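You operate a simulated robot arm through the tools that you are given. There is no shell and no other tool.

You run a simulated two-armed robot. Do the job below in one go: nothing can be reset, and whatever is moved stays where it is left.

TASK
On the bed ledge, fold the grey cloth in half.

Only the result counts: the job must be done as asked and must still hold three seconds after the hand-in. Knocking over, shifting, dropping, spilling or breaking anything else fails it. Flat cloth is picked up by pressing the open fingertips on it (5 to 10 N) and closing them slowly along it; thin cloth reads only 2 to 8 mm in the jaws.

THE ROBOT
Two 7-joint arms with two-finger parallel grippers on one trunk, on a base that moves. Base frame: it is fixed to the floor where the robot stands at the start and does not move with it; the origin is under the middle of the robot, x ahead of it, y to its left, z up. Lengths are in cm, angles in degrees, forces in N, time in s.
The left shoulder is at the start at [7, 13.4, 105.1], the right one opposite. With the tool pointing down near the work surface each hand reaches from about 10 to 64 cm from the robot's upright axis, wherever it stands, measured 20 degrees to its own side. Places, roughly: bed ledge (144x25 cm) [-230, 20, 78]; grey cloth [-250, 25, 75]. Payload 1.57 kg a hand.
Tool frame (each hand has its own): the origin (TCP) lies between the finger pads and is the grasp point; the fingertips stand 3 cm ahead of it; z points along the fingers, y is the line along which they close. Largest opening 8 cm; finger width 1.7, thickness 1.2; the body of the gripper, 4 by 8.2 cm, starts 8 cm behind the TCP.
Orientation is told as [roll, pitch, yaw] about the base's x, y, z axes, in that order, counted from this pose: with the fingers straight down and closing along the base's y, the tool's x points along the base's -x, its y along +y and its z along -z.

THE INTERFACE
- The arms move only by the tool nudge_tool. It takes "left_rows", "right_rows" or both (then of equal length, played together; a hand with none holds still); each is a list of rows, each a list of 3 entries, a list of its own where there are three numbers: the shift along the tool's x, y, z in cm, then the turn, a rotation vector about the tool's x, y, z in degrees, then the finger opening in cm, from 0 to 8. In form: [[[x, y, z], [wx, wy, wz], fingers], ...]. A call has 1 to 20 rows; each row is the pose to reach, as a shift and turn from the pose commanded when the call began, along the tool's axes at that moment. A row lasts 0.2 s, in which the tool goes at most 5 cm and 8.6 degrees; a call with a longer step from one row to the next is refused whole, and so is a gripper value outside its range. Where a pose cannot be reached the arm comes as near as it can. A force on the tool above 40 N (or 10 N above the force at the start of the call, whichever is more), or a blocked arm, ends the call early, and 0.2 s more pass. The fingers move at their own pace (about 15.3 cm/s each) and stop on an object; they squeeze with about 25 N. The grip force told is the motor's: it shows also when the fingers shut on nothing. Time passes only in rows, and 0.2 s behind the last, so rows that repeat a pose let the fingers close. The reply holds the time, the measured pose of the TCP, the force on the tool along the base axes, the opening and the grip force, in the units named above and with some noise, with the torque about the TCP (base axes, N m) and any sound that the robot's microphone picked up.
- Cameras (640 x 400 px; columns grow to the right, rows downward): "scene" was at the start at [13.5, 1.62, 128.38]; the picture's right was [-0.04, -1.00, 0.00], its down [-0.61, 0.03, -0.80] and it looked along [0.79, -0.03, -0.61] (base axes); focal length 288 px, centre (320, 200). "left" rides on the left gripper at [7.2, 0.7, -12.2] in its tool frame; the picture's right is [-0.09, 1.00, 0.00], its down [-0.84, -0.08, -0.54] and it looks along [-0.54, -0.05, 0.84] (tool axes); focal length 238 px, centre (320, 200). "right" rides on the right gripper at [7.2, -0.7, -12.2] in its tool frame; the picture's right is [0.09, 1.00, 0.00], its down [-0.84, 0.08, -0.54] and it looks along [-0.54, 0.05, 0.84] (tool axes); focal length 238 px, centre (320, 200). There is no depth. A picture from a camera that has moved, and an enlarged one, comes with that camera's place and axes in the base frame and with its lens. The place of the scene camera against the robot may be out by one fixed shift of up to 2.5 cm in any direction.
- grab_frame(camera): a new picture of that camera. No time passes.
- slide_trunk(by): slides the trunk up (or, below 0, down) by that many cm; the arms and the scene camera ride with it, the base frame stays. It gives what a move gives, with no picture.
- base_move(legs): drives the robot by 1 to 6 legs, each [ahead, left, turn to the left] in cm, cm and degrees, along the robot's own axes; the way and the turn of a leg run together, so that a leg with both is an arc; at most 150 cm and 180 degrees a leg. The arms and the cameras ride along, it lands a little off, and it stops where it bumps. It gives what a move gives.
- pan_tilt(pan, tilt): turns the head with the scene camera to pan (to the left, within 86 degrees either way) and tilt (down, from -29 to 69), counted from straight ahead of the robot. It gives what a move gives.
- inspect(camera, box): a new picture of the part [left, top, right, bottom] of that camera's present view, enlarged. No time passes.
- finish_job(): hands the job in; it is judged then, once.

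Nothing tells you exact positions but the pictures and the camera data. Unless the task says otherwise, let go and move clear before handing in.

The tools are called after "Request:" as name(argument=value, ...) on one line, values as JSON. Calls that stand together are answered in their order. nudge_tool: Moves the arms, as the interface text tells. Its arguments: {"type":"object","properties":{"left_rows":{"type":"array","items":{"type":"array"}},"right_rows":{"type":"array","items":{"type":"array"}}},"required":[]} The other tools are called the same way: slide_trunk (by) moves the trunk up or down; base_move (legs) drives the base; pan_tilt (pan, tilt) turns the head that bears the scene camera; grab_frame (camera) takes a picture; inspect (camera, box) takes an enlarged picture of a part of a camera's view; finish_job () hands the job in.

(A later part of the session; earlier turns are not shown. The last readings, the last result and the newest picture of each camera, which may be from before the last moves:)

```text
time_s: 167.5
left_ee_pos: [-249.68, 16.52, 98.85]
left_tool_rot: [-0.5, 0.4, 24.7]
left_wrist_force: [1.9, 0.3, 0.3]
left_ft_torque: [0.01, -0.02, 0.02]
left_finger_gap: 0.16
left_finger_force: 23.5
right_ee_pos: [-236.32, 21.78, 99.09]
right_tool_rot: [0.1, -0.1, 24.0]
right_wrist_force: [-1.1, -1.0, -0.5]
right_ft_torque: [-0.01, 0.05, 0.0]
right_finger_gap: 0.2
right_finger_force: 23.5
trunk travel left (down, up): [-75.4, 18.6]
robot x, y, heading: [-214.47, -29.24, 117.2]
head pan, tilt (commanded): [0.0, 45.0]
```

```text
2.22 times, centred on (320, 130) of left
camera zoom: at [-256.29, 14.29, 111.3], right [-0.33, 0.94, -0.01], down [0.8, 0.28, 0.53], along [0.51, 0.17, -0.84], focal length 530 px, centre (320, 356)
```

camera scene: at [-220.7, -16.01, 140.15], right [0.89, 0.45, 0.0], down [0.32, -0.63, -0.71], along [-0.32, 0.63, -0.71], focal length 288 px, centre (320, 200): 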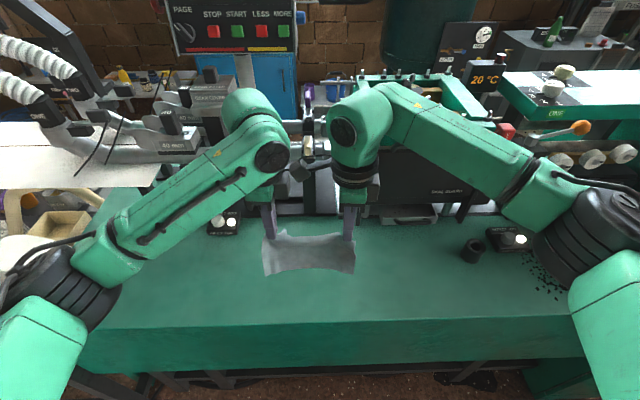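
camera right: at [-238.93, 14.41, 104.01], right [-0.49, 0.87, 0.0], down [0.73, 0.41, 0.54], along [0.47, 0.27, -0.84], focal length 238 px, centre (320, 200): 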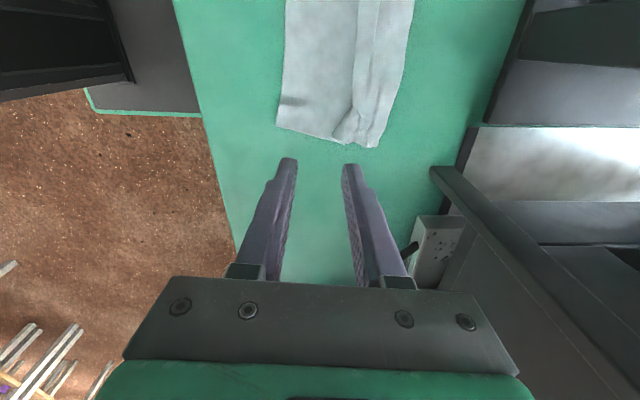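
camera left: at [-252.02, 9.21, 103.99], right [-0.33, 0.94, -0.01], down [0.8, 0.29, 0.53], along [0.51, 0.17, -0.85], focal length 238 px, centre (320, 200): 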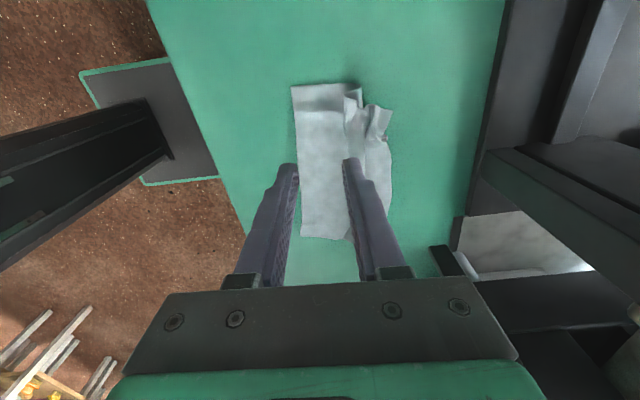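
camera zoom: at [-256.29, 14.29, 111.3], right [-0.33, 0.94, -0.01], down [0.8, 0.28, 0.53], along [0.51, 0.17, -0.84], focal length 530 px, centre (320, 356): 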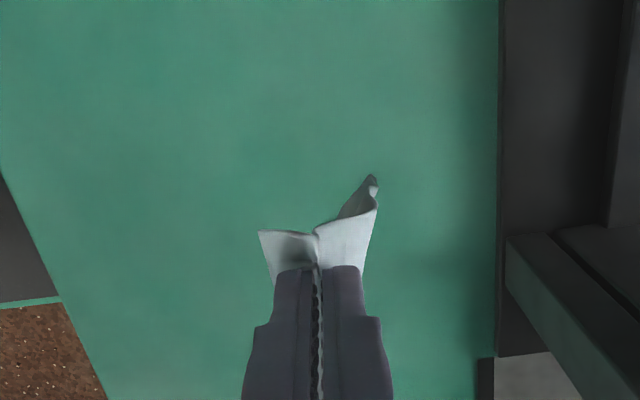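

Better. Now laying it down the other way: back edge first, then drawing the hands toward me while lowering, with a little drag to pull it straight.

Request:
nudge_tool(left_rows=[[[0, 0, 2.3], [0, 0, 0], 0], [[0, 0, 4.3], [0, 0, 0], 0], [[0, 0, 5.3], [0, 0, 0], 0], [[0, -1.5, 5.5], [0, 0, 0], 0], [[0, -3, 5.8], [0, 0, 0], 0], [[0, -4.5, 6.4], [0, 0, 0], 0], [[0, -6, 7.2], [0, 0, 0], 0], [[0, -7.4, 8.2], [0, 0, 0], 0], [[0, -8.7, 9.4], [0, 0, 0], 0], [[0, -9.8, 10.7], [0, 0, 0], 0], [[0, -10.8, 12.2], [0, 0, 0], 0], [[0, -11.6, 13.7], [0, 0, 0], 0], [[0, -12.3, 15.0], [0, 0, 0], 0], [[0, -13.2, 15.8], [0, 0, 0], 0], [[0, -14.2, 16.3], [0, 0, 0], 0], [[0, -15.0, 17.0], [0, 0, 0], 0], [[0, -15.0, 17.0], [0, 0, 0], 0]], right_rows=[[[0, 0, 2.3], [0, 0, 0], 0], [[0, 0, 4.3], [0, 0, 0], 0], [[0, 0, 5.3], [0, 0, 0], 0], [[0, -1.5, 5.5], [0, 0, 0], 0], [[0, -3, 5.8], [0, 0, 0], 0], [[0, -4.5, 6.4], [0, 0, 0], 0], [[0, -6, 7.2], [0, 0, 0], 0], [[0, -7.4, 8.2], [0, 0, 0], 0], [[0, -8.7, 9.4], [0, 0, 0], 0], [[0, -9.8, 10.7], [0, 0, 0], 0], [[0, -10.8, 12.2], [0, 0, 0], 0], [[0, -11.6, 13.7], [0, 0, 0], 0], [[0, -12.3, 15.0], [0, 0, 0], 0], [[0, -13.2, 15.8], [0, 0, 0], 0], [[0, -14.2, 16.3], [0, 0, 0], 0], [[0, -15.0, 17.0], [0, 0, 0], 0], [[0, -15.0, 17.0], [0, 0, 0], 0]])

Request:
grab_frame(camera="left")

Request:
grab_frame(camera="right")

Request:
inspect(camera="scene", box=[220, 160, 420, 310])

```text
time_s: 171.1
left_ee_pos: [-243.32, 3.0, 81.77]
left_tool_rot: [-0.5, 0.5, 24.7]
left_wrist_force: [2.0, 1.0, 1.1]
left_ft_torque: [-0.01, -0.06, 0.03]
left_finger_gap: 0.11
left_finger_force: 23.7
right_ee_pos: [-230.12, 8.2, 81.95]
right_tool_rot: [0.1, -0.1, 24.1]
right_wrist_force: [-1.2, -0.6, -0.6]
right_ft_torque: [0.0, 0.04, 0.01]
right_finger_gap: 0.15
right_finger_force: 23.2
trunk travel left (down, up): [-75.4, 18.6]
robot x, y, heading: [-214.55, -29.67, 116.9]
head pan, tilt (commanded): [0.0, 45.0]
```

```text
taken
camera left: at [-250.12, 0.62, 94.35], right [-0.33, 0.94, -0.01], down [0.8, 0.28, 0.54], along [0.51, 0.17, -0.84], focal length 238 px, centre (320, 200)
```

left: 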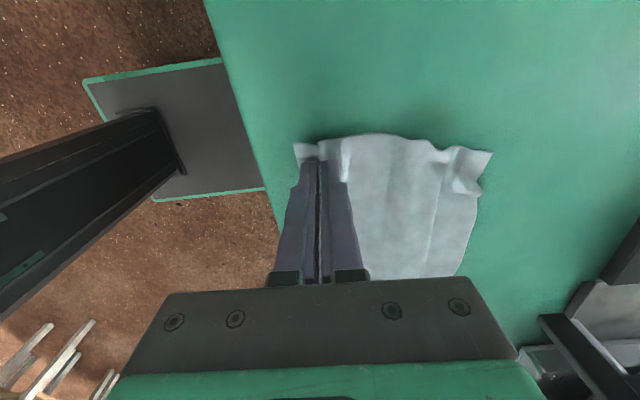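

```text
taken
camera right: at [-236.61, 4.54, 94.21], right [-0.49, 0.87, 0.0], down [0.73, 0.41, 0.54], along [0.47, 0.27, -0.84], focal length 238 px, centre (320, 200)
```

right: 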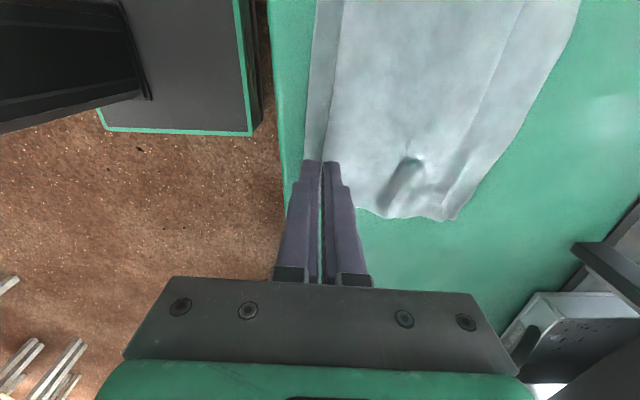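

```text
2.67 times, centred on (320, 235) of scene
camera zoom: at [-220.71, -16.0, 140.15], right [0.89, 0.45, 0.0], down [0.32, -0.63, -0.71], along [-0.32, 0.63, -0.71], focal length 769 px, centre (320, 107)
```

zoom: 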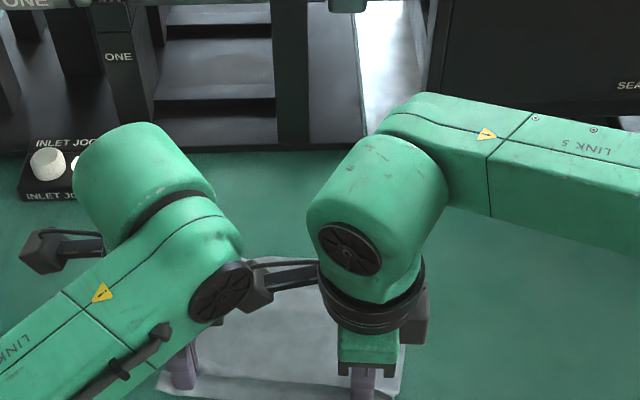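

Excellent – the cloth is now laid out flat almost wrinkle-free. Releasing the front edge slowly and lifting to measure it.

Request:
nudge_tool(left_rows=[[[0, 0, 0.3], [0, 0, 0], 0.4], [[0, 0, 0.4], [0, 0, 0], 0.9], [[0, 0, 0.4], [0, 0, 0], 1.4], [[0, 0, 0.4], [0, 0, 0], 1.9], [[0, 0, 0.4], [0, 0, 0], 2.4], [[0, 0, 0.4], [0, 0, 0], 2.8], [[0, 0, -1], [0, 0, 0], 2.8], [[0, 0, -4], [0, 0, 0], 2.8], [[0, 1.5, -8], [0, 0, 0], 2.8], [[0, 3, -11], [0, 0, 0], 2.8], [[0, 4, -12], [0, 0, 0], 2.8], [[0, 4, -12], [0, 0, 0], 2.8]], right_rows=[[[0, 0, 0.3], [0, 0, 0], 0.4], [[0, 0, 0.5], [0, 0, 0], 0.9], [[0, 0, 0.5], [0, 0, 0], 1.4], [[0, 0, 0.5], [0, 0, 0], 1.9], [[0, 0, 0.5], [0, 0, 0], 2.4], [[0, 0, 0.5], [0, 0, 0], 2.8], [[0, 0, -1], [0, 0, 0], 2.8], [[0, 0, -4], [0, 0, 0], 2.8], [[0, 1.5, -8], [0, 0, 0], 2.8], [[0, 3, -11], [0, 0, 0], 2.8], [[0, 4, -12], [0, 0, 0], 2.8], [[0, 4, -12], [0, 0, 0], 2.8]])

Request:
grab_frame(camera="left")

Request:
grab_frame(camera="right")

Request:
inspect(camera="scene", box=[220, 160, 420, 310])

```text
time_s: 173.7
left_ee_pos: [-245.04, 6.79, 93.91]
left_tool_rot: [-0.3, 0.5, 24.7]
left_wrist_force: [-0.5, 0.6, -0.4]
left_ft_torque: [0.02, 0.02, 0.03]
left_finger_gap: 2.83
left_finger_force: 0.1
right_ee_pos: [-231.83, 11.7, 93.86]
right_tool_rot: [0.1, 0.0, 23.9]
right_wrist_force: [-0.3, -0.9, 0.1]
right_ft_torque: [-0.02, -0.03, -0.02]
right_finger_gap: 2.8
right_finger_force: 0.1
trunk travel left (down, up): [-75.4, 18.6]
robot x, y, heading: [-214.37, -29.55, 116.9]
head pan, tilt (commanded): [0.0, 45.0]
```

```text
taken
camera left: at [-251.76, 4.48, 106.31], right [-0.33, 0.94, -0.01], down [0.8, 0.28, 0.54], along [0.51, 0.17, -0.84], focal length 238 px, centre (320, 200)
```

left: 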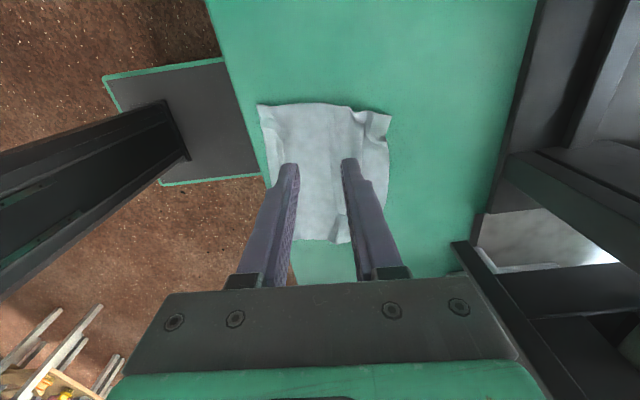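

```text
taken
camera right: at [-238.33, 8.04, 106.03], right [-0.49, 0.87, 0.0], down [0.73, 0.41, 0.54], along [0.47, 0.27, -0.84], focal length 238 px, centre (320, 200)
```

right: 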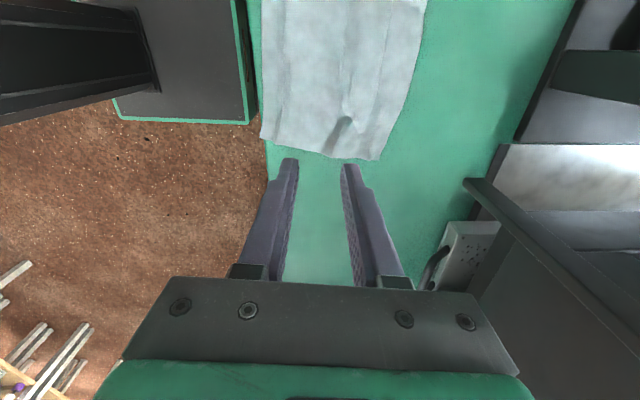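

```text
2.67 times, centred on (320, 235) of scene
camera zoom: at [-220.7, -16.01, 140.16], right [0.89, 0.45, 0.0], down [0.32, -0.63, -0.71], along [-0.32, 0.63, -0.71], focal length 769 px, centre (320, 107)
```

zoom: 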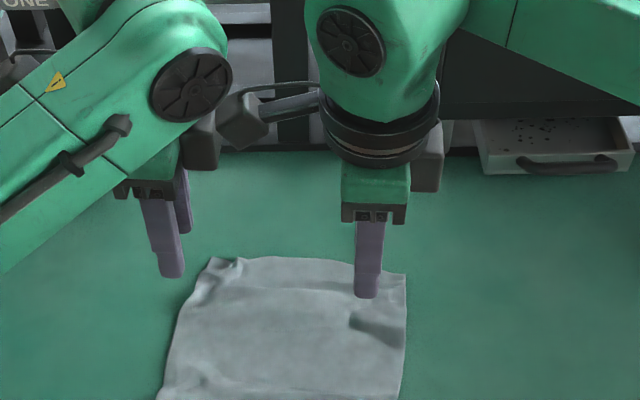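

The cloth is flat: FL (-244.3,-0.6), FR (-227.0,6.4), BL (-248.2,14.1), BR (-231.5,20.6). Its middle line runs from (-246.3,6.8) to (-229.3,13.5); I'll bring both jaws over that line, turned parallel to it.

Request:
nudge_tool(left_rows=[[[-0.4, 0.2, 2], [0, 0, 1.5], 2.6], [[-0.9, 0.4, 4], [0, 0, 3], 2.6], [[-0.9, 0.4, 6], [0, 0, 3], 2.6], [[-0.9, 0.4, 8], [0, 0, 3], 2.6], [[-0.9, 0.4, 10], [0, 0, 3], 2.6], [[-0.9, 0.4, 11.4], [0, 0, 3], 2.6], [[-0.9, 0.4, 11.4], [0, 0, 3], 2.6]], right_rows=[[[-0.5, 0.4, 2], [0, 0, 1.5], 2.6], [[-1.1, 0.7, 4], [0, 0, 2.5], 2.6], [[-1.1, 0.7, 6], [0, 0, 2.5], 2.6], [[-1.1, 0.7, 8], [0, 0, 2.5], 2.6], [[-1.1, 0.7, 10], [0, 0, 2.5], 2.6], [[-1.1, 0.7, 11.4], [0, 0, 2.5], 2.6], [[-1.1, 0.7, 11.4], [0, 0, 2.5], 2.6]])

Request:
grab_frame(camera="left")

Request:
grab_frame(camera="right")

```text
time_s: 175.3
left_ee_pos: [-244.4, 7.47, 82.49]
left_tool_rot: [-0.4, 0.5, 21.6]
left_wrist_force: [-0.8, -0.3, 0.8]
left_ft_torque: [0.0, 0.01, 0.0]
left_finger_gap: 2.62
left_finger_force: 0.1
right_ee_pos: [-231.05, 12.63, 82.37]
right_tool_rot: [0.1, -0.2, 21.5]
right_wrist_force: [0.8, -0.7, 0.4]
right_ft_torque: [-0.01, -0.02, -0.01]
right_finger_gap: 2.6
right_finger_force: 0.0
trunk travel left (down, up): [-75.4, 18.6]
robot x, y, heading: [-214.61, -29.78, 117.0]
head pan, tilt (commanded): [0.0, 45.0]
```

```text
taken
camera left: at [-251.18, 5.51, 94.85], right [-0.28, 0.96, -0.01], down [0.81, 0.24, 0.54], along [0.52, 0.14, -0.84], focal length 238 px, centre (320, 200)
```

left: 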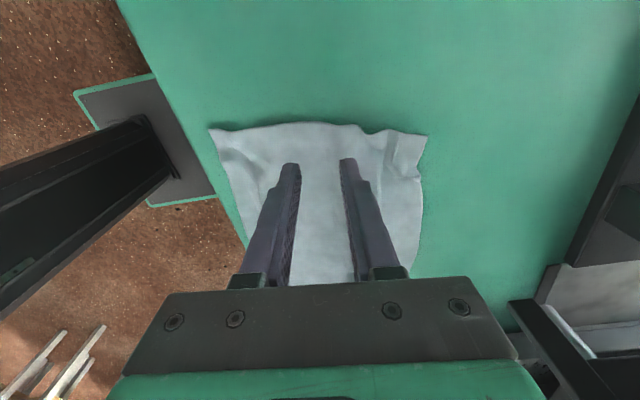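

```text
taken
camera right: at [-237.74, 9.33, 94.66], right [-0.45, 0.89, 0.0], down [0.75, 0.38, 0.54], along [0.48, 0.25, -0.84], focal length 238 px, centre (320, 200)
```

right: 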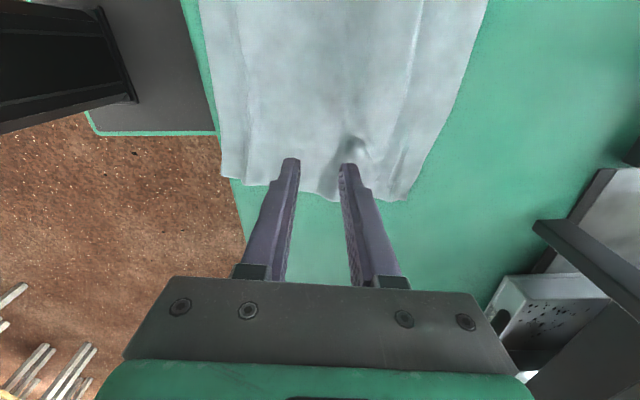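

Both jaws are centred on the middle line (checked against front and back edges in both views). Lowering to contact.

Request:
nudge_tool(left_rows=[[[0, 0, 0.5], [0, 0, 0], 2.6], [[0, 0, 0.9], [0, 0, 0], 2.6], [[0, 0, 1.2], [0, 0, 0], 2.6], [[0, 0, 1.3], [0, 0, 0], 2.6], [[0, 0, 1.3], [0, 0, 0], 2.6]], right_rows=[[[0, 0, 0.5], [0, 0, 0], 2.6], [[0, 0, 0.8], [0, 0, 0], 2.6], [[0, 0, 1.1], [0, 0, 0], 2.6], [[0, 0, 1.2], [0, 0, 0], 2.6], [[0, 0, 1.2], [0, 0, 0], 2.6]])

```text
time_s: 176.5
left_ee_pos: [-244.56, 7.41, 81.14]
left_tool_rot: [-0.3, 0.5, 21.6]
left_wrist_force: [0.7, 0.6, 0.8]
left_ft_torque: [-0.01, -0.03, 0.0]
left_finger_gap: 2.59
left_finger_force: 0.1
right_ee_pos: [-231.11, 12.95, 81.35]
right_tool_rot: [0.1, 0.0, 21.6]
right_wrist_force: [0.0, 0.3, -0.2]
right_ft_torque: [-0.01, -0.02, -0.01]
right_finger_gap: 2.58
right_finger_force: 0.0
trunk travel left (down, up): [-75.4, 18.6]
robot x, y, heading: [-214.39, -29.54, 117.0]
head pan, tilt (commanded): [0.0, 45.0]
```

Request:
nudge_tool(left_rows=[[[0, 0, 0.08], [0, 0, 0], 2.6], [[0, 0, 0.15], [0, 0, 0], 2.6], [[0, 0, 0.15], [0, 0, 0], 2.6]], right_rows=[[[0, 0, 0.1], [0, 0, 0], 2.6], [[0, 0, 0.2], [0, 0, 0], 2.6], [[0, 0, 0.2], [0, 0, 0], 2.6]])

```text
time_s: 177.3
left_ee_pos: [-244.62, 7.34, 81.16]
left_tool_rot: [-0.4, 0.5, 21.6]
left_wrist_force: [-1.9, 0.8, 5.7]
left_ft_torque: [0.13, 0.05, 0.01]
left_finger_gap: 2.61
left_finger_force: 0.1
right_ee_pos: [-231.05, 12.8, 81.23]
right_tool_rot: [0.1, 0.0, 21.5]
right_wrist_force: [-1.0, 0.0, 0.5]
right_ft_torque: [0.0, -0.02, 0.02]
right_finger_gap: 2.6
right_finger_force: 0.2
trunk travel left (down, up): [-75.4, 18.6]
robot x, y, heading: [-214.86, -29.54, 117.1]
head pan, tilt (commanded): [0.0, 45.0]
```

Request:
nudge_tool(left_rows=[[[0, 0, 0.04], [0, 0, 0], 2.6], [[0, 0, 0.06], [0, 0, 0], 2.6], [[0, 0, 0.06], [0, 0, 0], 2.6]], right_rows=[[[0, 0, 0.08], [0, 0, 0], 2.6], [[0, 0, 0.15], [0, 0, 0], 2.6], [[0, 0, 0.15], [0, 0, 0], 2.6]])

Request:
inspect(camera="left", box=[180, 80, 460, 260])

Request:
inspect(camera="right", box=[180, 60, 460, 240])

```text
time_s: 178.1
left_ee_pos: [-244.39, 7.04, 81.02]
left_tool_rot: [-0.3, 0.5, 21.7]
left_wrist_force: [-0.8, -1.0, 13.0]
left_ft_torque: [0.14, 0.02, 0.0]
left_finger_gap: 2.46
left_finger_force: 0.1
right_ee_pos: [-231.07, 12.66, 81.22]
right_tool_rot: [0.2, 0.0, 21.5]
right_wrist_force: [-0.5, 0.4, 0.7]
right_ft_torque: [-0.02, 0.0, -0.03]
right_finger_gap: 2.61
right_finger_force: 0.0
trunk travel left (down, up): [-75.4, 18.6]
robot x, y, heading: [-214.76, -29.75, 117.1]
head pan, tilt (commanded): [0.0, 45.0]
```

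```text
2.22 times, centred on (320, 170) of left
camera zoom: at [-251.15, 5.12, 93.54], right [-0.28, 0.96, -0.01], down [0.81, 0.24, 0.53], along [0.51, 0.15, -0.84], focal length 530 px, centre (320, 267)
```

zoom: 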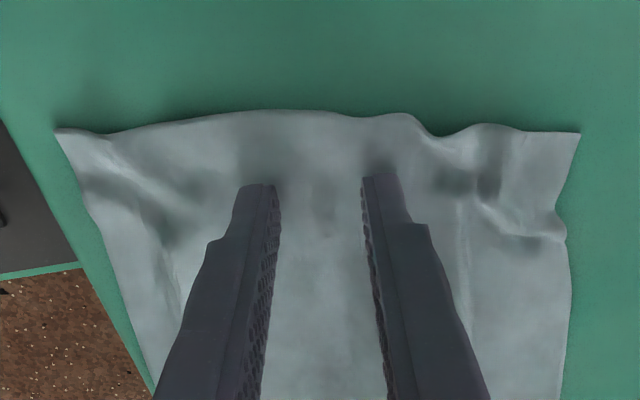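

```text
2.22 times, centred on (320, 150) of right
camera zoom: at [-237.66, 9.3, 93.38], right [-0.45, 0.89, 0.0], down [0.75, 0.38, 0.54], along [0.48, 0.25, -0.84], focal length 530 px, centre (320, 311)
```

zoom: 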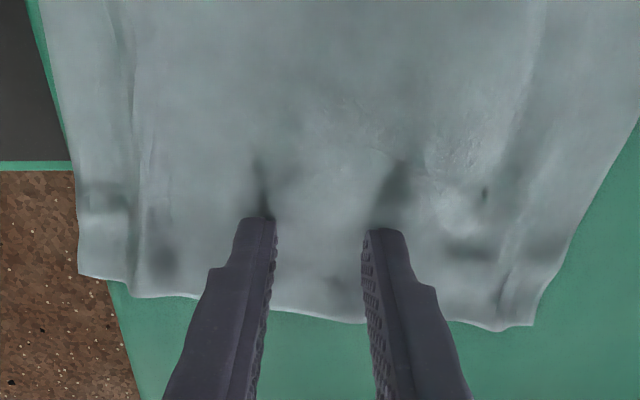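

Left presses 13 N, right barely; adding a little on the right.

Request:
nudge_tool(left_rows=[[[0, 0, -0.03], [0, 0, 0], 2.6], [[0, 0, -0.03], [0, 0, 0], 2.6], [[0, 0, -0.03], [0, 0, 0], 2.6]], right_rows=[[[0, 0, 0.07], [0, 0, 0], 2.6], [[0, 0, 0.14], [0, 0, 0], 2.6], [[0, 0, 0.14], [0, 0, 0], 2.6]])

```text
time_s: 178.9
left_ee_pos: [-244.28, 7.03, 81.18]
left_tool_rot: [-0.3, 0.4, 21.7]
left_wrist_force: [-1.7, -0.2, 6.1]
left_ft_torque: [0.05, 0.03, -0.01]
left_finger_gap: 2.57
left_finger_force: 0.1
right_ee_pos: [-231.03, 12.72, 81.26]
right_tool_rot: [0.3, 0.1, 21.5]
right_wrist_force: [2.4, 0.9, 16.1]
right_ft_torque: [-0.2, -0.14, 0.02]
right_finger_gap: 2.61
right_finger_force: 0.0
trunk travel left (down, up): [-75.4, 18.6]
robot x, y, heading: [-214.55, -29.89, 116.7]
head pan, tilt (commanded): [0.0, 45.0]
```

Now 6 N and 16 N; balancing slightly and closing slowly.

Request:
nudge_tool(left_rows=[[[0, 0, 0.03], [0, 0, 0], 2.5], [[0, 0, 0.03], [0, 0, 0], 2.3], [[0, 0, 0.03], [0, 0, 0], 2.1], [[0, 0, 0.03], [0, 0, 0], 1.9], [[0, 0, 0.03], [0, 0, 0], 1.7], [[0, 0, 0.03], [0, 0, 0], 1.5], [[0, 0, 0.03], [0, 0, 0], 1.3], [[0, 0, 0.03], [0, 0, 0], 1.1], [[0, 0, 0.03], [0, 0, 0], 0.9], [[0, 0, 0.03], [0, 0, 0], 0.7], [[0, 0, 0.03], [0, 0, 0], 0.5], [[0, 0, 0.03], [0, 0, 0], 0.3], [[0, 0, 0.03], [0, 0, 0], 0.1], [[0, 0, 0.03], [0, 0, 0], 0], [[0, 0, 0.03], [0, 0, 0], 0], [[0, 0, 0.03], [0, 0, 0], 0]], right_rows=[[[0, 0, -0.03], [0, 0, 0], 2.5], [[0, 0, -0.03], [0, 0, 0], 2.3], [[0, 0, -0.03], [0, 0, 0], 2.1], [[0, 0, -0.03], [0, 0, 0], 1.9], [[0, 0, -0.03], [0, 0, 0], 1.7], [[0, 0, -0.03], [0, 0, 0], 1.5], [[0, 0, -0.03], [0, 0, 0], 1.3], [[0, 0, -0.03], [0, 0, 0], 1.1], [[0, 0, -0.03], [0, 0, 0], 0.9], [[0, 0, -0.03], [0, 0, 0], 0.7], [[0, 0, -0.03], [0, 0, 0], 0.5], [[0, 0, -0.03], [0, 0, 0], 0.3], [[0, 0, -0.03], [0, 0, 0], 0.1], [[0, 0, -0.03], [0, 0, 0], 0], [[0, 0, -0.03], [0, 0, 0], 0], [[0, 0, -0.03], [0, 0, 0], 0]])

Request:
inspect(camera="left", box=[180, 80, 460, 260])

Request:
inspect(camera="right", box=[180, 60, 460, 240])

```text
time_s: 182.3
left_ee_pos: [-244.34, 7.12, 81.07]
left_tool_rot: [-0.1, 0.5, 21.7]
left_wrist_force: [0.4, 1.2, 5.8]
left_ft_torque: [0.05, 0.0, 0.03]
left_finger_gap: 0.18
left_finger_force: 23.4
right_ee_pos: [-230.97, 12.66, 81.13]
right_tool_rot: [0.3, -0.1, 21.4]
right_wrist_force: [-0.4, -0.6, 17.8]
right_ft_torque: [-0.11, -0.01, 0.02]
right_finger_gap: 0.19
right_finger_force: 23.7
trunk travel left (down, up): [-75.4, 18.6]
robot x, y, heading: [-214.68, -29.94, 117.1]
head pan, tilt (commanded): [0.0, 45.0]
```

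```text
2.22 times, centred on (320, 170) of left
camera zoom: at [-251.17, 5.06, 93.55], right [-0.28, 0.96, 0.0], down [0.81, 0.24, 0.53], along [0.51, 0.15, -0.84], focal length 530 px, centre (320, 267)
```

zoom: 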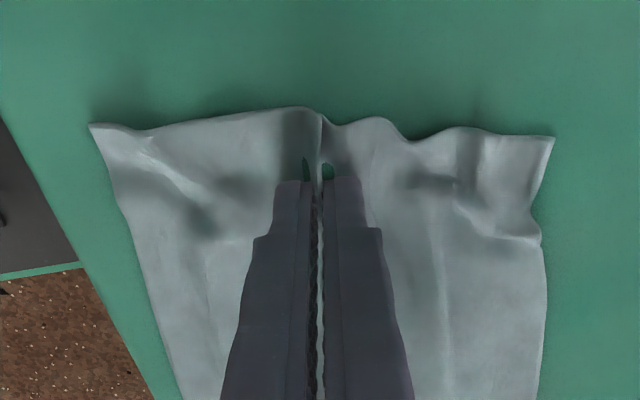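

```text
2.22 times, centred on (320, 150) of right
camera zoom: at [-237.68, 9.23, 93.31], right [-0.45, 0.89, 0.01], down [0.75, 0.38, 0.54], along [0.48, 0.25, -0.84], focal length 530 px, centre (320, 311)
```

zoom: 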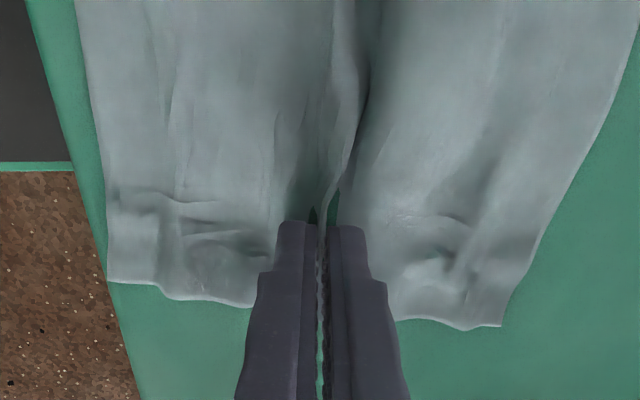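

Both hands grip right on the middle line with a clean ridge between. Lifting straight up so both halves hang together.

Request:
nudge_tool(left_rows=[[[0, 0, -1], [0, 0, 0], 0], [[0, 0, -2.2], [0, 0, 0], 0], [[0, 0, -3.4], [0, 0, 0], 0], [[0, 0, -4.6], [0, 0, 0], 0], [[0, 0, -5.8], [0, 0, 0], 0], [[0, 0, -7], [0, 0, 0], 0], [[0, 0, -8.2], [0, 0, 0], 0], [[0, 0, -9.4], [0, 0, 0], 0], [[0, 0, -10.6], [0, 0, 0], 0], [[0, 0, -11.8], [0, 0, 0], 0], [[0, 0, -11.8], [0, 0, 0], 0], [[0, 0, -11.8], [0, 0, 0], 0], [[0, 0, -11.8], [0, 0, 0], 0]], right_rows=[[[0, 0, -1], [0, 0, 0], 0], [[0, 0, -2.2], [0, 0, 0], 0], [[0, 0, -3.4], [0, 0, 0], 0], [[0, 0, -4.6], [0, 0, 0], 0], [[0, 0, -5.8], [0, 0, 0], 0], [[0, 0, -7], [0, 0, 0], 0], [[0, 0, -8.2], [0, 0, 0], 0], [[0, 0, -9.4], [0, 0, 0], 0], [[0, 0, -10.6], [0, 0, 0], 0], [[0, 0, -11.8], [0, 0, 0], 0], [[0, 0, -11.8], [0, 0, 0], 0], [[0, 0, -11.8], [0, 0, 0], 0], [[0, 0, -11.8], [0, 0, 0], 0]])

Request:
inspect(camera="left", box=[180, 40, 460, 220])

Request:
inspect(camera="right", box=[180, 0, 460, 180])

Request:
inspect(camera="scene", box=[220, 160, 420, 310])

```text
time_s: 185.1
left_ee_pos: [-244.45, 7.22, 92.81]
left_tool_rot: [-0.4, 0.5, 21.7]
left_wrist_force: [-0.6, -0.5, 0.0]
left_ft_torque: [0.01, -0.03, 0.03]
left_finger_gap: 0.15
left_finger_force: 23.7
right_ee_pos: [-231.1, 12.81, 92.8]
right_tool_rot: [0.1, -0.1, 21.5]
right_wrist_force: [0.4, -0.1, 0.1]
right_ft_torque: [0.01, -0.01, 0.0]
right_finger_gap: 0.2
right_finger_force: 24.2
trunk travel left (down, up): [-75.4, 18.6]
robot x, y, heading: [-215.0, -29.56, 116.9]
head pan, tilt (commanded): [0.0, 45.0]
```

```text
2.22 times, centred on (320, 130) of left
camera zoom: at [-251.29, 5.33, 105.22], right [-0.28, 0.96, -0.01], down [0.81, 0.24, 0.54], along [0.52, 0.14, -0.84], focal length 530 px, centre (320, 356)
```

zoom: 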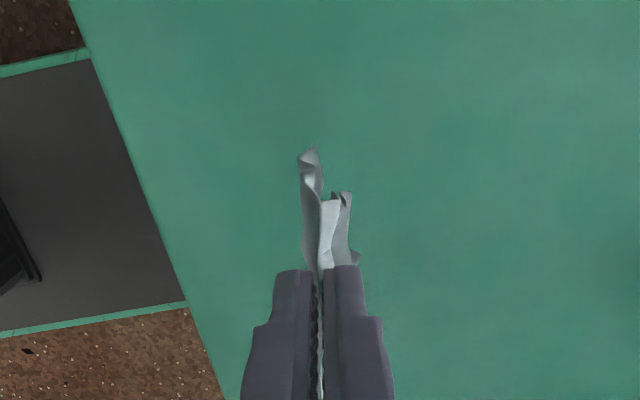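

```text
2.22 times, centred on (320, 90) of right
camera zoom: at [-237.73, 9.35, 105.01], right [-0.45, 0.89, 0.0], down [0.75, 0.38, 0.54], along [0.48, 0.25, -0.84], focal length 530 px, centre (320, 444)
```

zoom: 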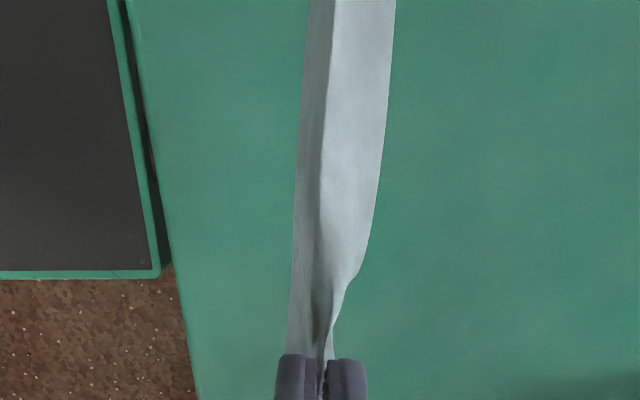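

```text
2.67 times, centred on (320, 235) of scene
camera zoom: at [-220.7, -16.01, 140.16], right [0.89, 0.45, 0.0], down [0.32, -0.63, -0.71], along [-0.32, 0.63, -0.71], focal length 769 px, centre (320, 107)
```

zoom: 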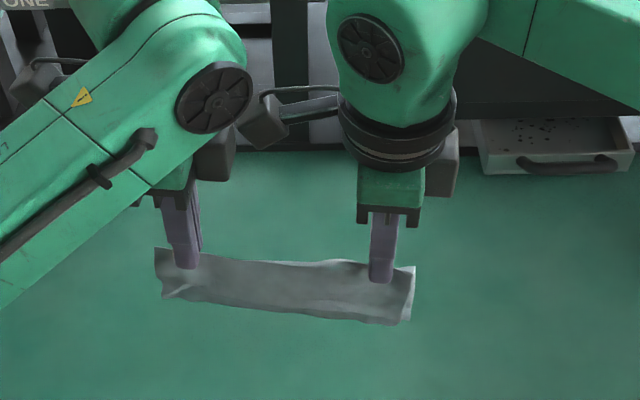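

It hangs folded exactly in half. I'll carry it about 8 cm toward the machine, lower until the hanging edges just touch the ledge, and let it settle.

Request:
nudge_tool(left_rows=[[[0, 1.5, 0], [0, 0, 0], 0], [[0, 3, 0], [0, 0, 0], 0], [[0, 4.5, 0], [0, 0, 0], 0], [[0, 6, 0], [0, 0, 0], 0], [[0, 7.2, 0], [0, 0, 0], 0], [[0, 8, 0], [0, 0, 0], 0], [[0, 8, 0], [0, 0, 0], 0], [[0, 8, 0], [0, 0, 0], 0], [[0, 8, 1], [0, 0, 0], 0], [[0, 8, 2], [0, 0, 0], 0], [[0, 8, 3], [0, 0, 0], 0], [[0, 8, 3.6], [0, 0, 0], 0], [[0, 8, 3.6], [0, 0, 0], 0], [[0, 8, 3.6], [0, 0, 0], 0]], right_rows=[[[0, 1.5, 0], [0, 0, 0], 0], [[0, 3, 0], [0, 0, 0], 0], [[0, 4.5, 0], [0, 0, 0], 0], [[0, 6, 0], [0, 0, 0], 0], [[0, 7.2, 0], [0, 0, 0], 0], [[0, 8, 0], [0, 0, 0], 0], [[0, 8, 0], [0, 0, 0], 0], [[0, 8, 0], [0, 0, 0], 0], [[0, 8, 1], [0, 0, 0], 0], [[0, 8, 2], [0, 0, 0], 0], [[0, 8, 3], [0, 0, 0], 0], [[0, 8, 3.6], [0, 0, 0], 0], [[0, 8, 3.6], [0, 0, 0], 0], [[0, 8, 3.6], [0, 0, 0], 0]])

Request:
inspect(camera="left", box=[180, 40, 460, 220])

Request:
inspect(camera="right", box=[180, 0, 460, 180])

Request:
inspect(camera="scene", box=[220, 140, 420, 290])

```text
time_s: 188.1
left_ee_pos: [-247.39, 14.88, 89.06]
left_tool_rot: [-0.5, 0.5, 21.8]
left_wrist_force: [0.2, 0.1, 1.0]
left_ft_torque: [-0.03, 0.01, -0.02]
left_finger_gap: 0.18
left_finger_force: 24.1
right_ee_pos: [-234.08, 20.32, 88.96]
right_tool_rot: [0.1, -0.1, 21.5]
right_wrist_force: [0.5, -0.1, 0.1]
right_ft_torque: [-0.02, 0.02, 0.01]
right_finger_gap: 0.18
right_finger_force: 23.5
trunk travel left (down, up): [-75.4, 18.6]
robot x, y, heading: [-214.33, -30.03, 117.1]
head pan, tilt (commanded): [0.0, 45.0]
```

```text
2.22 times, centred on (320, 130) of left
camera zoom: at [-254.16, 12.87, 101.53], right [-0.28, 0.96, -0.01], down [0.81, 0.24, 0.54], along [0.52, 0.14, -0.84], focal length 530 px, centre (320, 356)
```

zoom: 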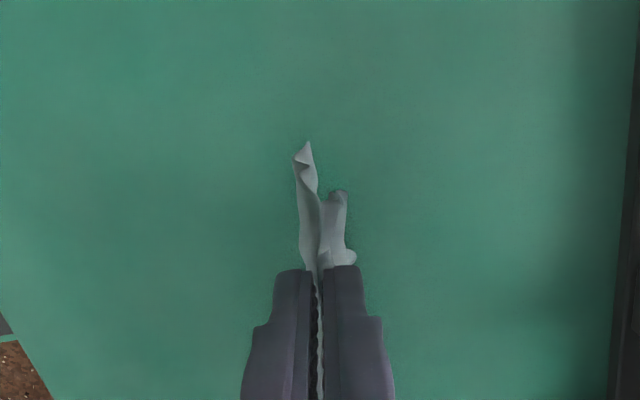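

```text
2.22 times, centred on (320, 90) of right
camera zoom: at [-240.64, 16.92, 101.26], right [-0.45, 0.89, 0.0], down [0.75, 0.38, 0.54], along [0.48, 0.25, -0.84], focal length 530 px, centre (320, 444)
```

zoom: 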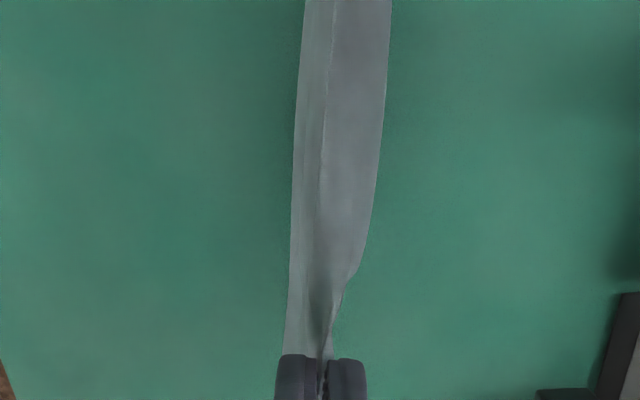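

```text
2.67 times, centred on (320, 215) of scene
camera zoom: at [-220.71, -16.0, 140.15], right [0.89, 0.45, 0.0], down [0.32, -0.63, -0.71], along [-0.32, 0.63, -0.71], focal length 769 px, centre (320, 160)
```

zoom: 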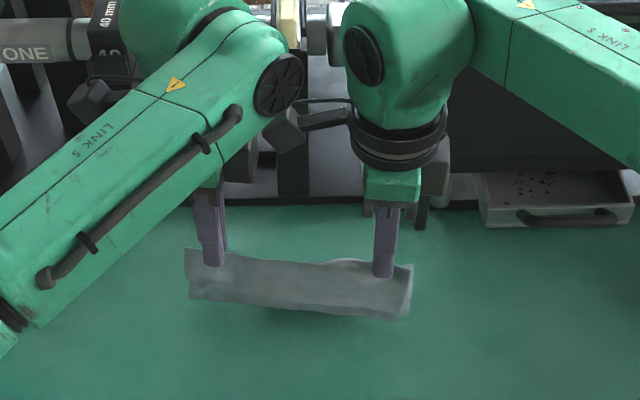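

Both halves hang together just above the ledge. Now I lay it down: draw the hands toward me while lowering and pitching the fingers forward, so the fold comes to lie facing me.

Request:
nudge_tool(left_rows=[[[0, 0, 0.8], [0, 0, 0], 0], [[0, -1.06, 1.21], [-5, 0, 0], 0], [[0, -2.37, 1.56], [-11, 0, 0], 0], [[0, -3.68, 2.13], [-17, 0, 0], 0], [[0, -4.87, 2.84], [-23, 0, 0], 0], [[0, -6.05, 3.68], [-29, 0, 0], 0], [[0, -7.02, 4.54], [-35, 0, 0], 0], [[0, -7.87, 5.44], [-41, 0, 0], 0], [[0, -8.56, 6.22], [-46, 0, 0], 0], [[0, -8.56, 6.22], [-46, 0, 0], 0]], right_rows=[[[0, 0, 0.8], [0, 0, 0], 0], [[0, -1.06, 1.21], [-5, 0, 0], 0], [[0, -2.37, 1.56], [-11, 0, 0], 0], [[0, -3.68, 2.13], [-17, 0, 0], 0], [[0, -4.87, 2.84], [-23, 0, 0], 0], [[0, -6.05, 3.68], [-29, 0, 0], 0], [[0, -7.02, 4.54], [-35, 0, 0], 0], [[0, -7.87, 5.44], [-41, 0, 0], 0], [[0, -8.56, 6.22], [-46, 0, 0], 0], [[0, -8.56, 6.22], [-46, 0, 0], 0]])

Request:
grab_frame(camera="scene")

Request:
grab_frame(camera="left")

Request:
grab_frame(camera="right")

```text
time_s: 190.3
left_ee_pos: [-244.24, 6.76, 82.9]
left_tool_rot: [45.6, 0.5, 21.7]
left_wrist_force: [-0.3, -0.1, 0.2]
left_ft_torque: [-0.01, -0.03, 0.0]
left_finger_gap: 0.19
left_finger_force: 23.6
right_ee_pos: [-230.96, 12.21, 82.84]
right_tool_rot: [46.2, -0.1, 21.4]
right_wrist_force: [-0.5, -0.4, 0.3]
right_ft_torque: [-0.01, -0.02, 0.03]
right_finger_gap: 0.2
right_finger_force: 23.5
trunk travel left (down, up): [-75.4, 18.6]
robot x, y, heading: [-214.95, -29.95, 117.1]
head pan, tilt (commanded): [0.0, 45.0]
```

```text
taken
camera scene: at [-220.71, -15.96, 140.15], right [0.89, 0.45, 0.0], down [0.32, -0.63, -0.71], along [-0.32, 0.63, -0.71], focal length 288 px, centre (320, 200)
```

scene: 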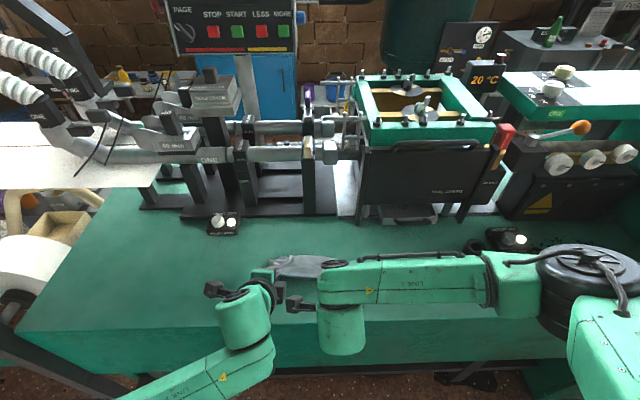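

```text
taken
camera left: at [-247.79, -3.61, 92.16], right [-0.17, 0.68, 0.71], down [0.94, -0.1, 0.32], along [0.29, 0.72, -0.63], focal length 238 px, centre (320, 200)
```

left: 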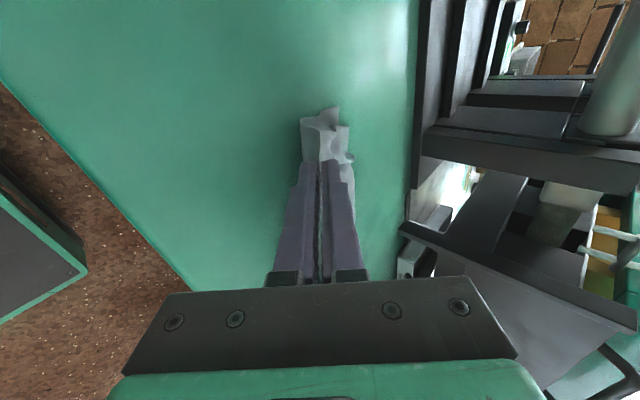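

```text
taken
camera right: at [-234.4, 0.97, 90.78], right [-0.34, 0.61, 0.72], down [0.9, -0.01, 0.43], along [0.27, 0.79, -0.55], focal length 238 px, centre (320, 200)
```

right: 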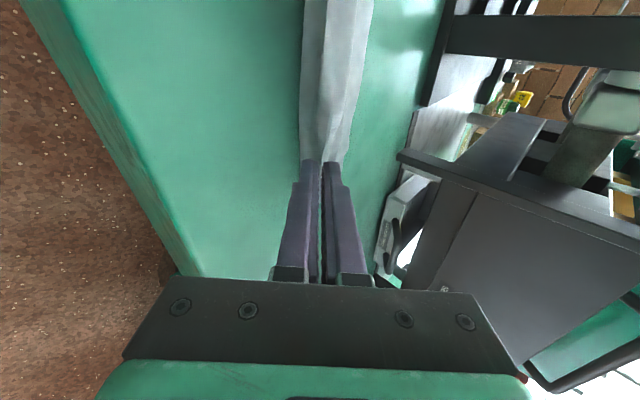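

Going well; both arms follow. Zooming in before the last bit.

Request:
inspect(camera="scene", box=[220, 210, 400, 340])

Request:
inspect(camera="left", box=[220, 60, 440, 230])

Request:
inspect(camera="right", box=[220, 0, 440, 190])

```text
3.08 times, centred on (310, 275) of scene
camera zoom: at [-220.71, -15.96, 140.15], right [0.89, 0.45, 0.0], down [0.32, -0.63, -0.71], along [-0.32, 0.63, -0.71], focal length 887 px, centre (351, -31)
```

zoom: 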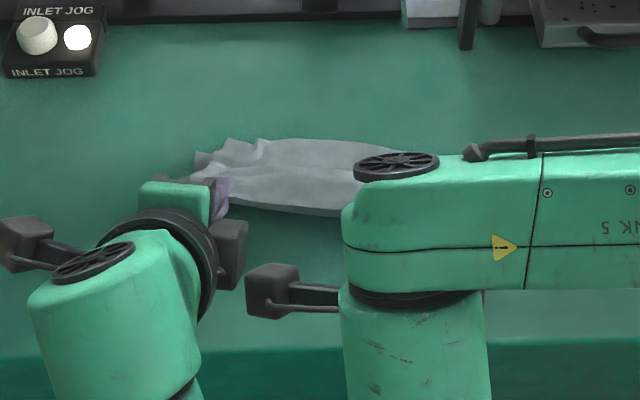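

```text
2.35 times, centred on (330, 145) of left
camera zoom: at [-247.79, -3.61, 92.16], right [-0.17, 0.68, 0.71], down [0.94, -0.1, 0.32], along [0.29, 0.72, -0.63], focal length 561 px, centre (296, 329)
```

zoom: 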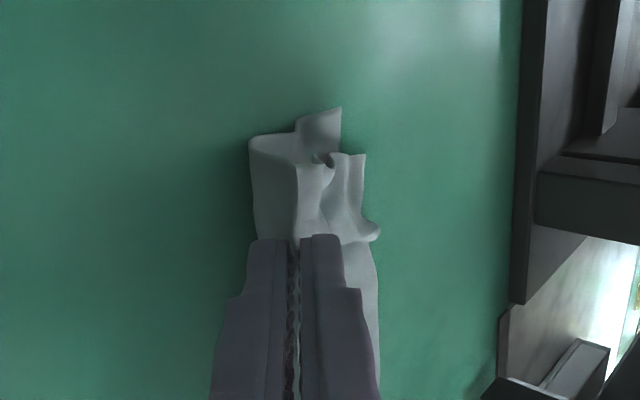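

```text
2.11 times, centred on (330, 95) of right
camera zoom: at [-234.4, 0.97, 90.78], right [-0.34, 0.61, 0.72], down [0.9, -0.01, 0.43], along [0.27, 0.79, -0.55], focal length 502 px, centre (299, 421)
```

zoom: 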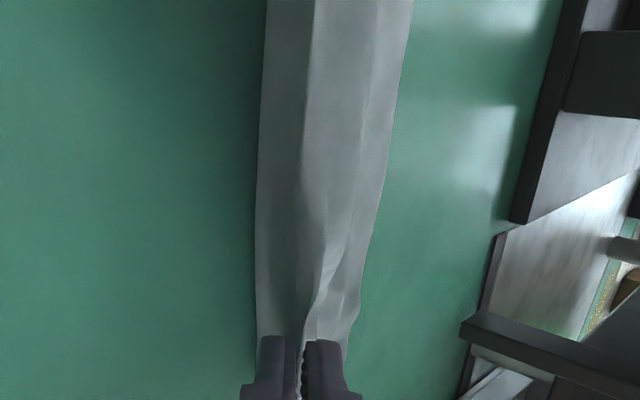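

The double layer is trailing correctly toward the machine. Lowering the fold the rest of the way with a few more cm of drag toward me to straighten both layers.

Request:
nudge_tool(left_rows=[[[0, -0.53, -0.12], [-1.5, 0, 0], 0], [[0, -1.06, -0.23], [-3, 0, 0], 0], [[0, -1.56, -0.38], [-4.5, 0, 0], 0], [[0, -2.06, -0.52], [-6, 0, 0], 0], [[0, -2.94, -0.87], [-8, 0, 0], 0], [[0, -3.74, -1.29], [-10, 0, 0], 0], [[0, -4.19, -1.69], [-10, 0, 0], 0], [[0, -4.19, -1.69], [-10, 0, 0], 0]], right_rows=[[[0, -0.53, -0.12], [-1.5, 0, 0], 0], [[0, -1.06, -0.23], [-3, 0, 0], 0], [[0, -1.56, -0.38], [-4.5, 0, 0], 0], [[0, -2.06, -0.52], [-6, 0, 0], 0], [[0, -2.94, -0.87], [-8, 0, 0], 0], [[0, -3.74, -1.29], [-10, 0, 0], 0], [[0, -4.19, -1.69], [-10, 0, 0], 0], [[0, -4.19, -1.69], [-10, 0, 0], 0]])

Request:
inspect(camera="left", box=[220, 60, 440, 230])

Request:
inspect(camera="right", box=[220, 0, 440, 190])

Request:
inspect(camera="scene", box=[220, 210, 400, 340])

```text
time_s: 192.1
left_ee_pos: [-242.72, 3.03, 81.0]
left_tool_rot: [55.7, 0.5, 21.6]
left_wrist_force: [-0.4, -1.4, -0.9]
left_ft_torque: [-0.01, -0.01, 0.05]
left_finger_gap: 0.21
left_finger_force: 23.3
right_ee_pos: [-229.48, 8.5, 81.02]
right_tool_rot: [56.1, -0.1, 21.5]
right_wrist_force: [0.0, 0.0, 0.4]
right_ft_torque: [-0.04, 0.0, -0.01]
right_finger_gap: 0.15
right_finger_force: 23.4
trunk travel left (down, up): [-75.4, 18.6]
robot x, y, heading: [-214.56, -29.88, 116.9]
head pan, tilt (commanded): [0.0, 45.0]
```

```text
2.35 times, centred on (330, 145) of left
camera zoom: at [-245.7, -8.73, 88.82], right [-0.12, 0.56, 0.82], down [0.96, -0.15, 0.24], along [0.25, 0.82, -0.52], focal length 561 px, centre (296, 329)
```

zoom: 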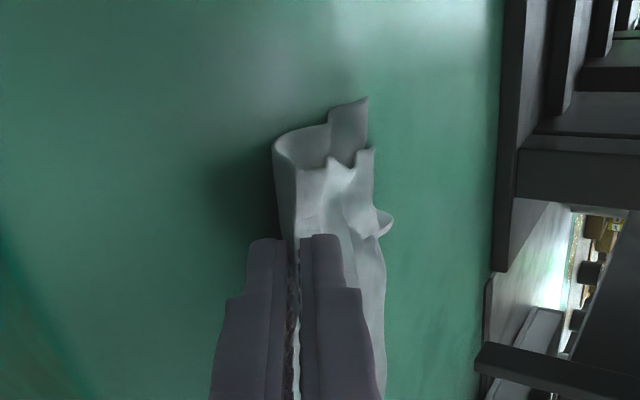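

```text
2.11 times, centred on (330, 95) of right
camera zoom: at [-232.44, -4.01, 87.27], right [-0.29, 0.48, 0.83], down [0.93, -0.07, 0.37], along [0.24, 0.87, -0.43], focal length 502 px, centre (299, 421)
```

zoom: 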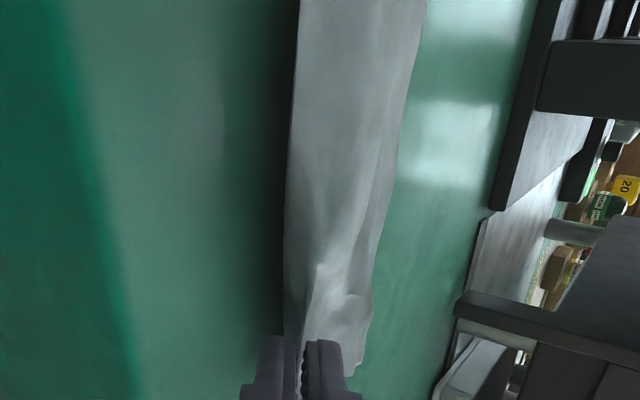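

```text
3.08 times, centred on (310, 275) of scene
camera zoom: at [-220.72, -16.01, 140.15], right [0.89, 0.45, 0.0], down [0.32, -0.63, -0.71], along [-0.32, 0.63, -0.71], focal length 887 px, centre (351, -31)
```

zoom: 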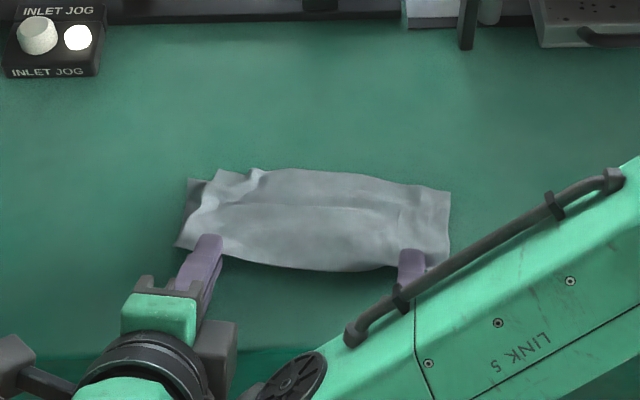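

The cloth lies folded in half on the ledge, fold toward me, edges together at the back. Opening the jaws and sliding the fingers straight out along their own direction.

Request:
nudge_tool(left_rows=[[[0, 0.2, -0.14], [0, 0, 0], 0.5], [[0, 0.41, -0.28], [0, 0, 0], 1.0], [[0, 0.41, -0.28], [0, 0, 0], 1.4], [[0, 0.41, -0.28], [0, 0, 0], 1.4], [[0, 0.41, -0.9], [0, 0, 0], 1.4], [[0, 0.41, -1.8], [0, 0, 0], 1.4], [[0, 0.41, -3], [0, 0, 0], 1.4], [[0, 0.41, -4.5], [0, 0, 0], 1.4], [[0, 0.41, -6], [0, 0, 0], 1.4], [[0, 0.41, -6], [0, 0, 0], 1.4]], right_rows=[[[0, 0.2, -0.14], [0, 0, 0], 0.5], [[0, 0.41, -0.28], [0, 0, 0], 1.0], [[0, 0.41, -0.28], [0, 0, 0], 1.4], [[0, 0.41, -0.28], [0, 0, 0], 1.4], [[0, 0.41, -0.9], [0, 0, 0], 1.4], [[0, 0.41, -1.8], [0, 0, 0], 1.4], [[0, 0.41, -3], [0, 0, 0], 1.4], [[0, 0.41, -4.5], [0, 0, 0], 1.4], [[0, 0.41, -6], [0, 0, 0], 1.4], [[0, 0.41, -6], [0, 0, 0], 1.4]])

Request:
inspect(camera="scene", box=[220, 210, 400, 340])

Request:
grab_frame(camera="left")

Request:
grab_frame(camera="right")

```text
time_s: 194.3
left_ee_pos: [-240.93, -1.46, 84.88]
left_tool_rot: [55.7, 0.5, 21.7]
left_wrist_force: [-0.7, 0.2, 0.1]
left_ft_torque: [-0.02, -0.02, -0.05]
left_finger_gap: 1.39
left_finger_force: 0.0
right_ee_pos: [-227.53, 4.07, 84.7]
right_tool_rot: [56.1, -0.1, 21.5]
right_wrist_force: [-0.3, 0.2, -0.1]
right_ft_torque: [-0.01, 0.01, 0.01]
right_finger_gap: 1.42
right_finger_force: 0.2
trunk travel left (down, up): [-75.4, 18.6]
robot x, y, heading: [-214.67, -29.51, 116.8]
head pan, tilt (commanded): [0.0, 45.0]
```

```text
3.08 times, centred on (310, 275) of scene
camera zoom: at [-220.71, -15.97, 140.15], right [0.89, 0.45, 0.0], down [0.32, -0.63, -0.71], along [-0.32, 0.63, -0.71], focal length 887 px, centre (351, -31)
```

zoom: 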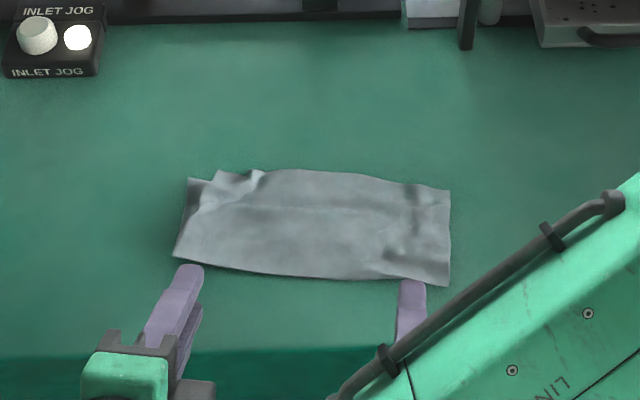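

```text
taken
camera left: at [-243.89, -13.13, 92.47], right [-0.12, 0.56, 0.82], down [0.96, -0.15, 0.24], along [0.25, 0.82, -0.52], focal length 238 px, centre (320, 200)
```

left: 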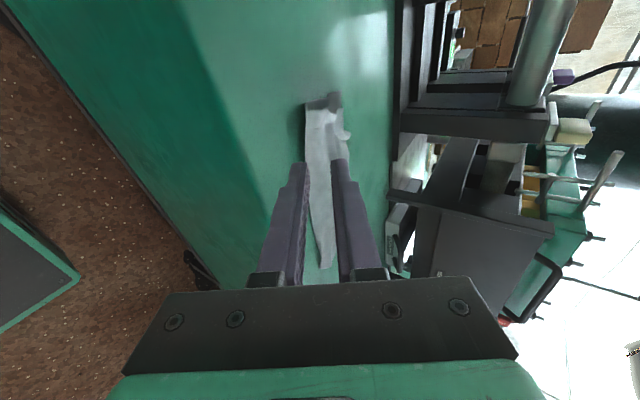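

```text
taken
camera right: at [-230.71, -8.38, 90.98], right [-0.29, 0.48, 0.83], down [0.93, -0.07, 0.37], along [0.24, 0.87, -0.43], focal length 238 px, centre (320, 200)
```

right: 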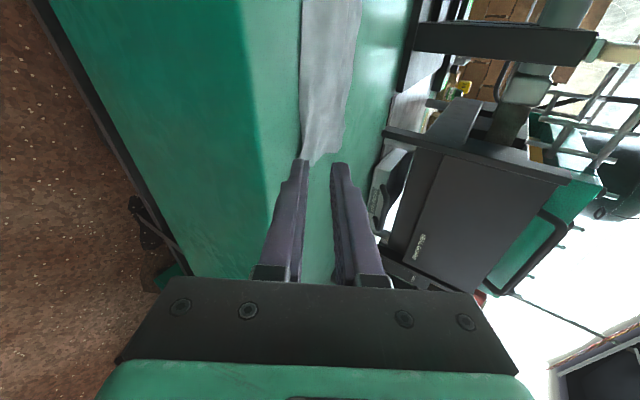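

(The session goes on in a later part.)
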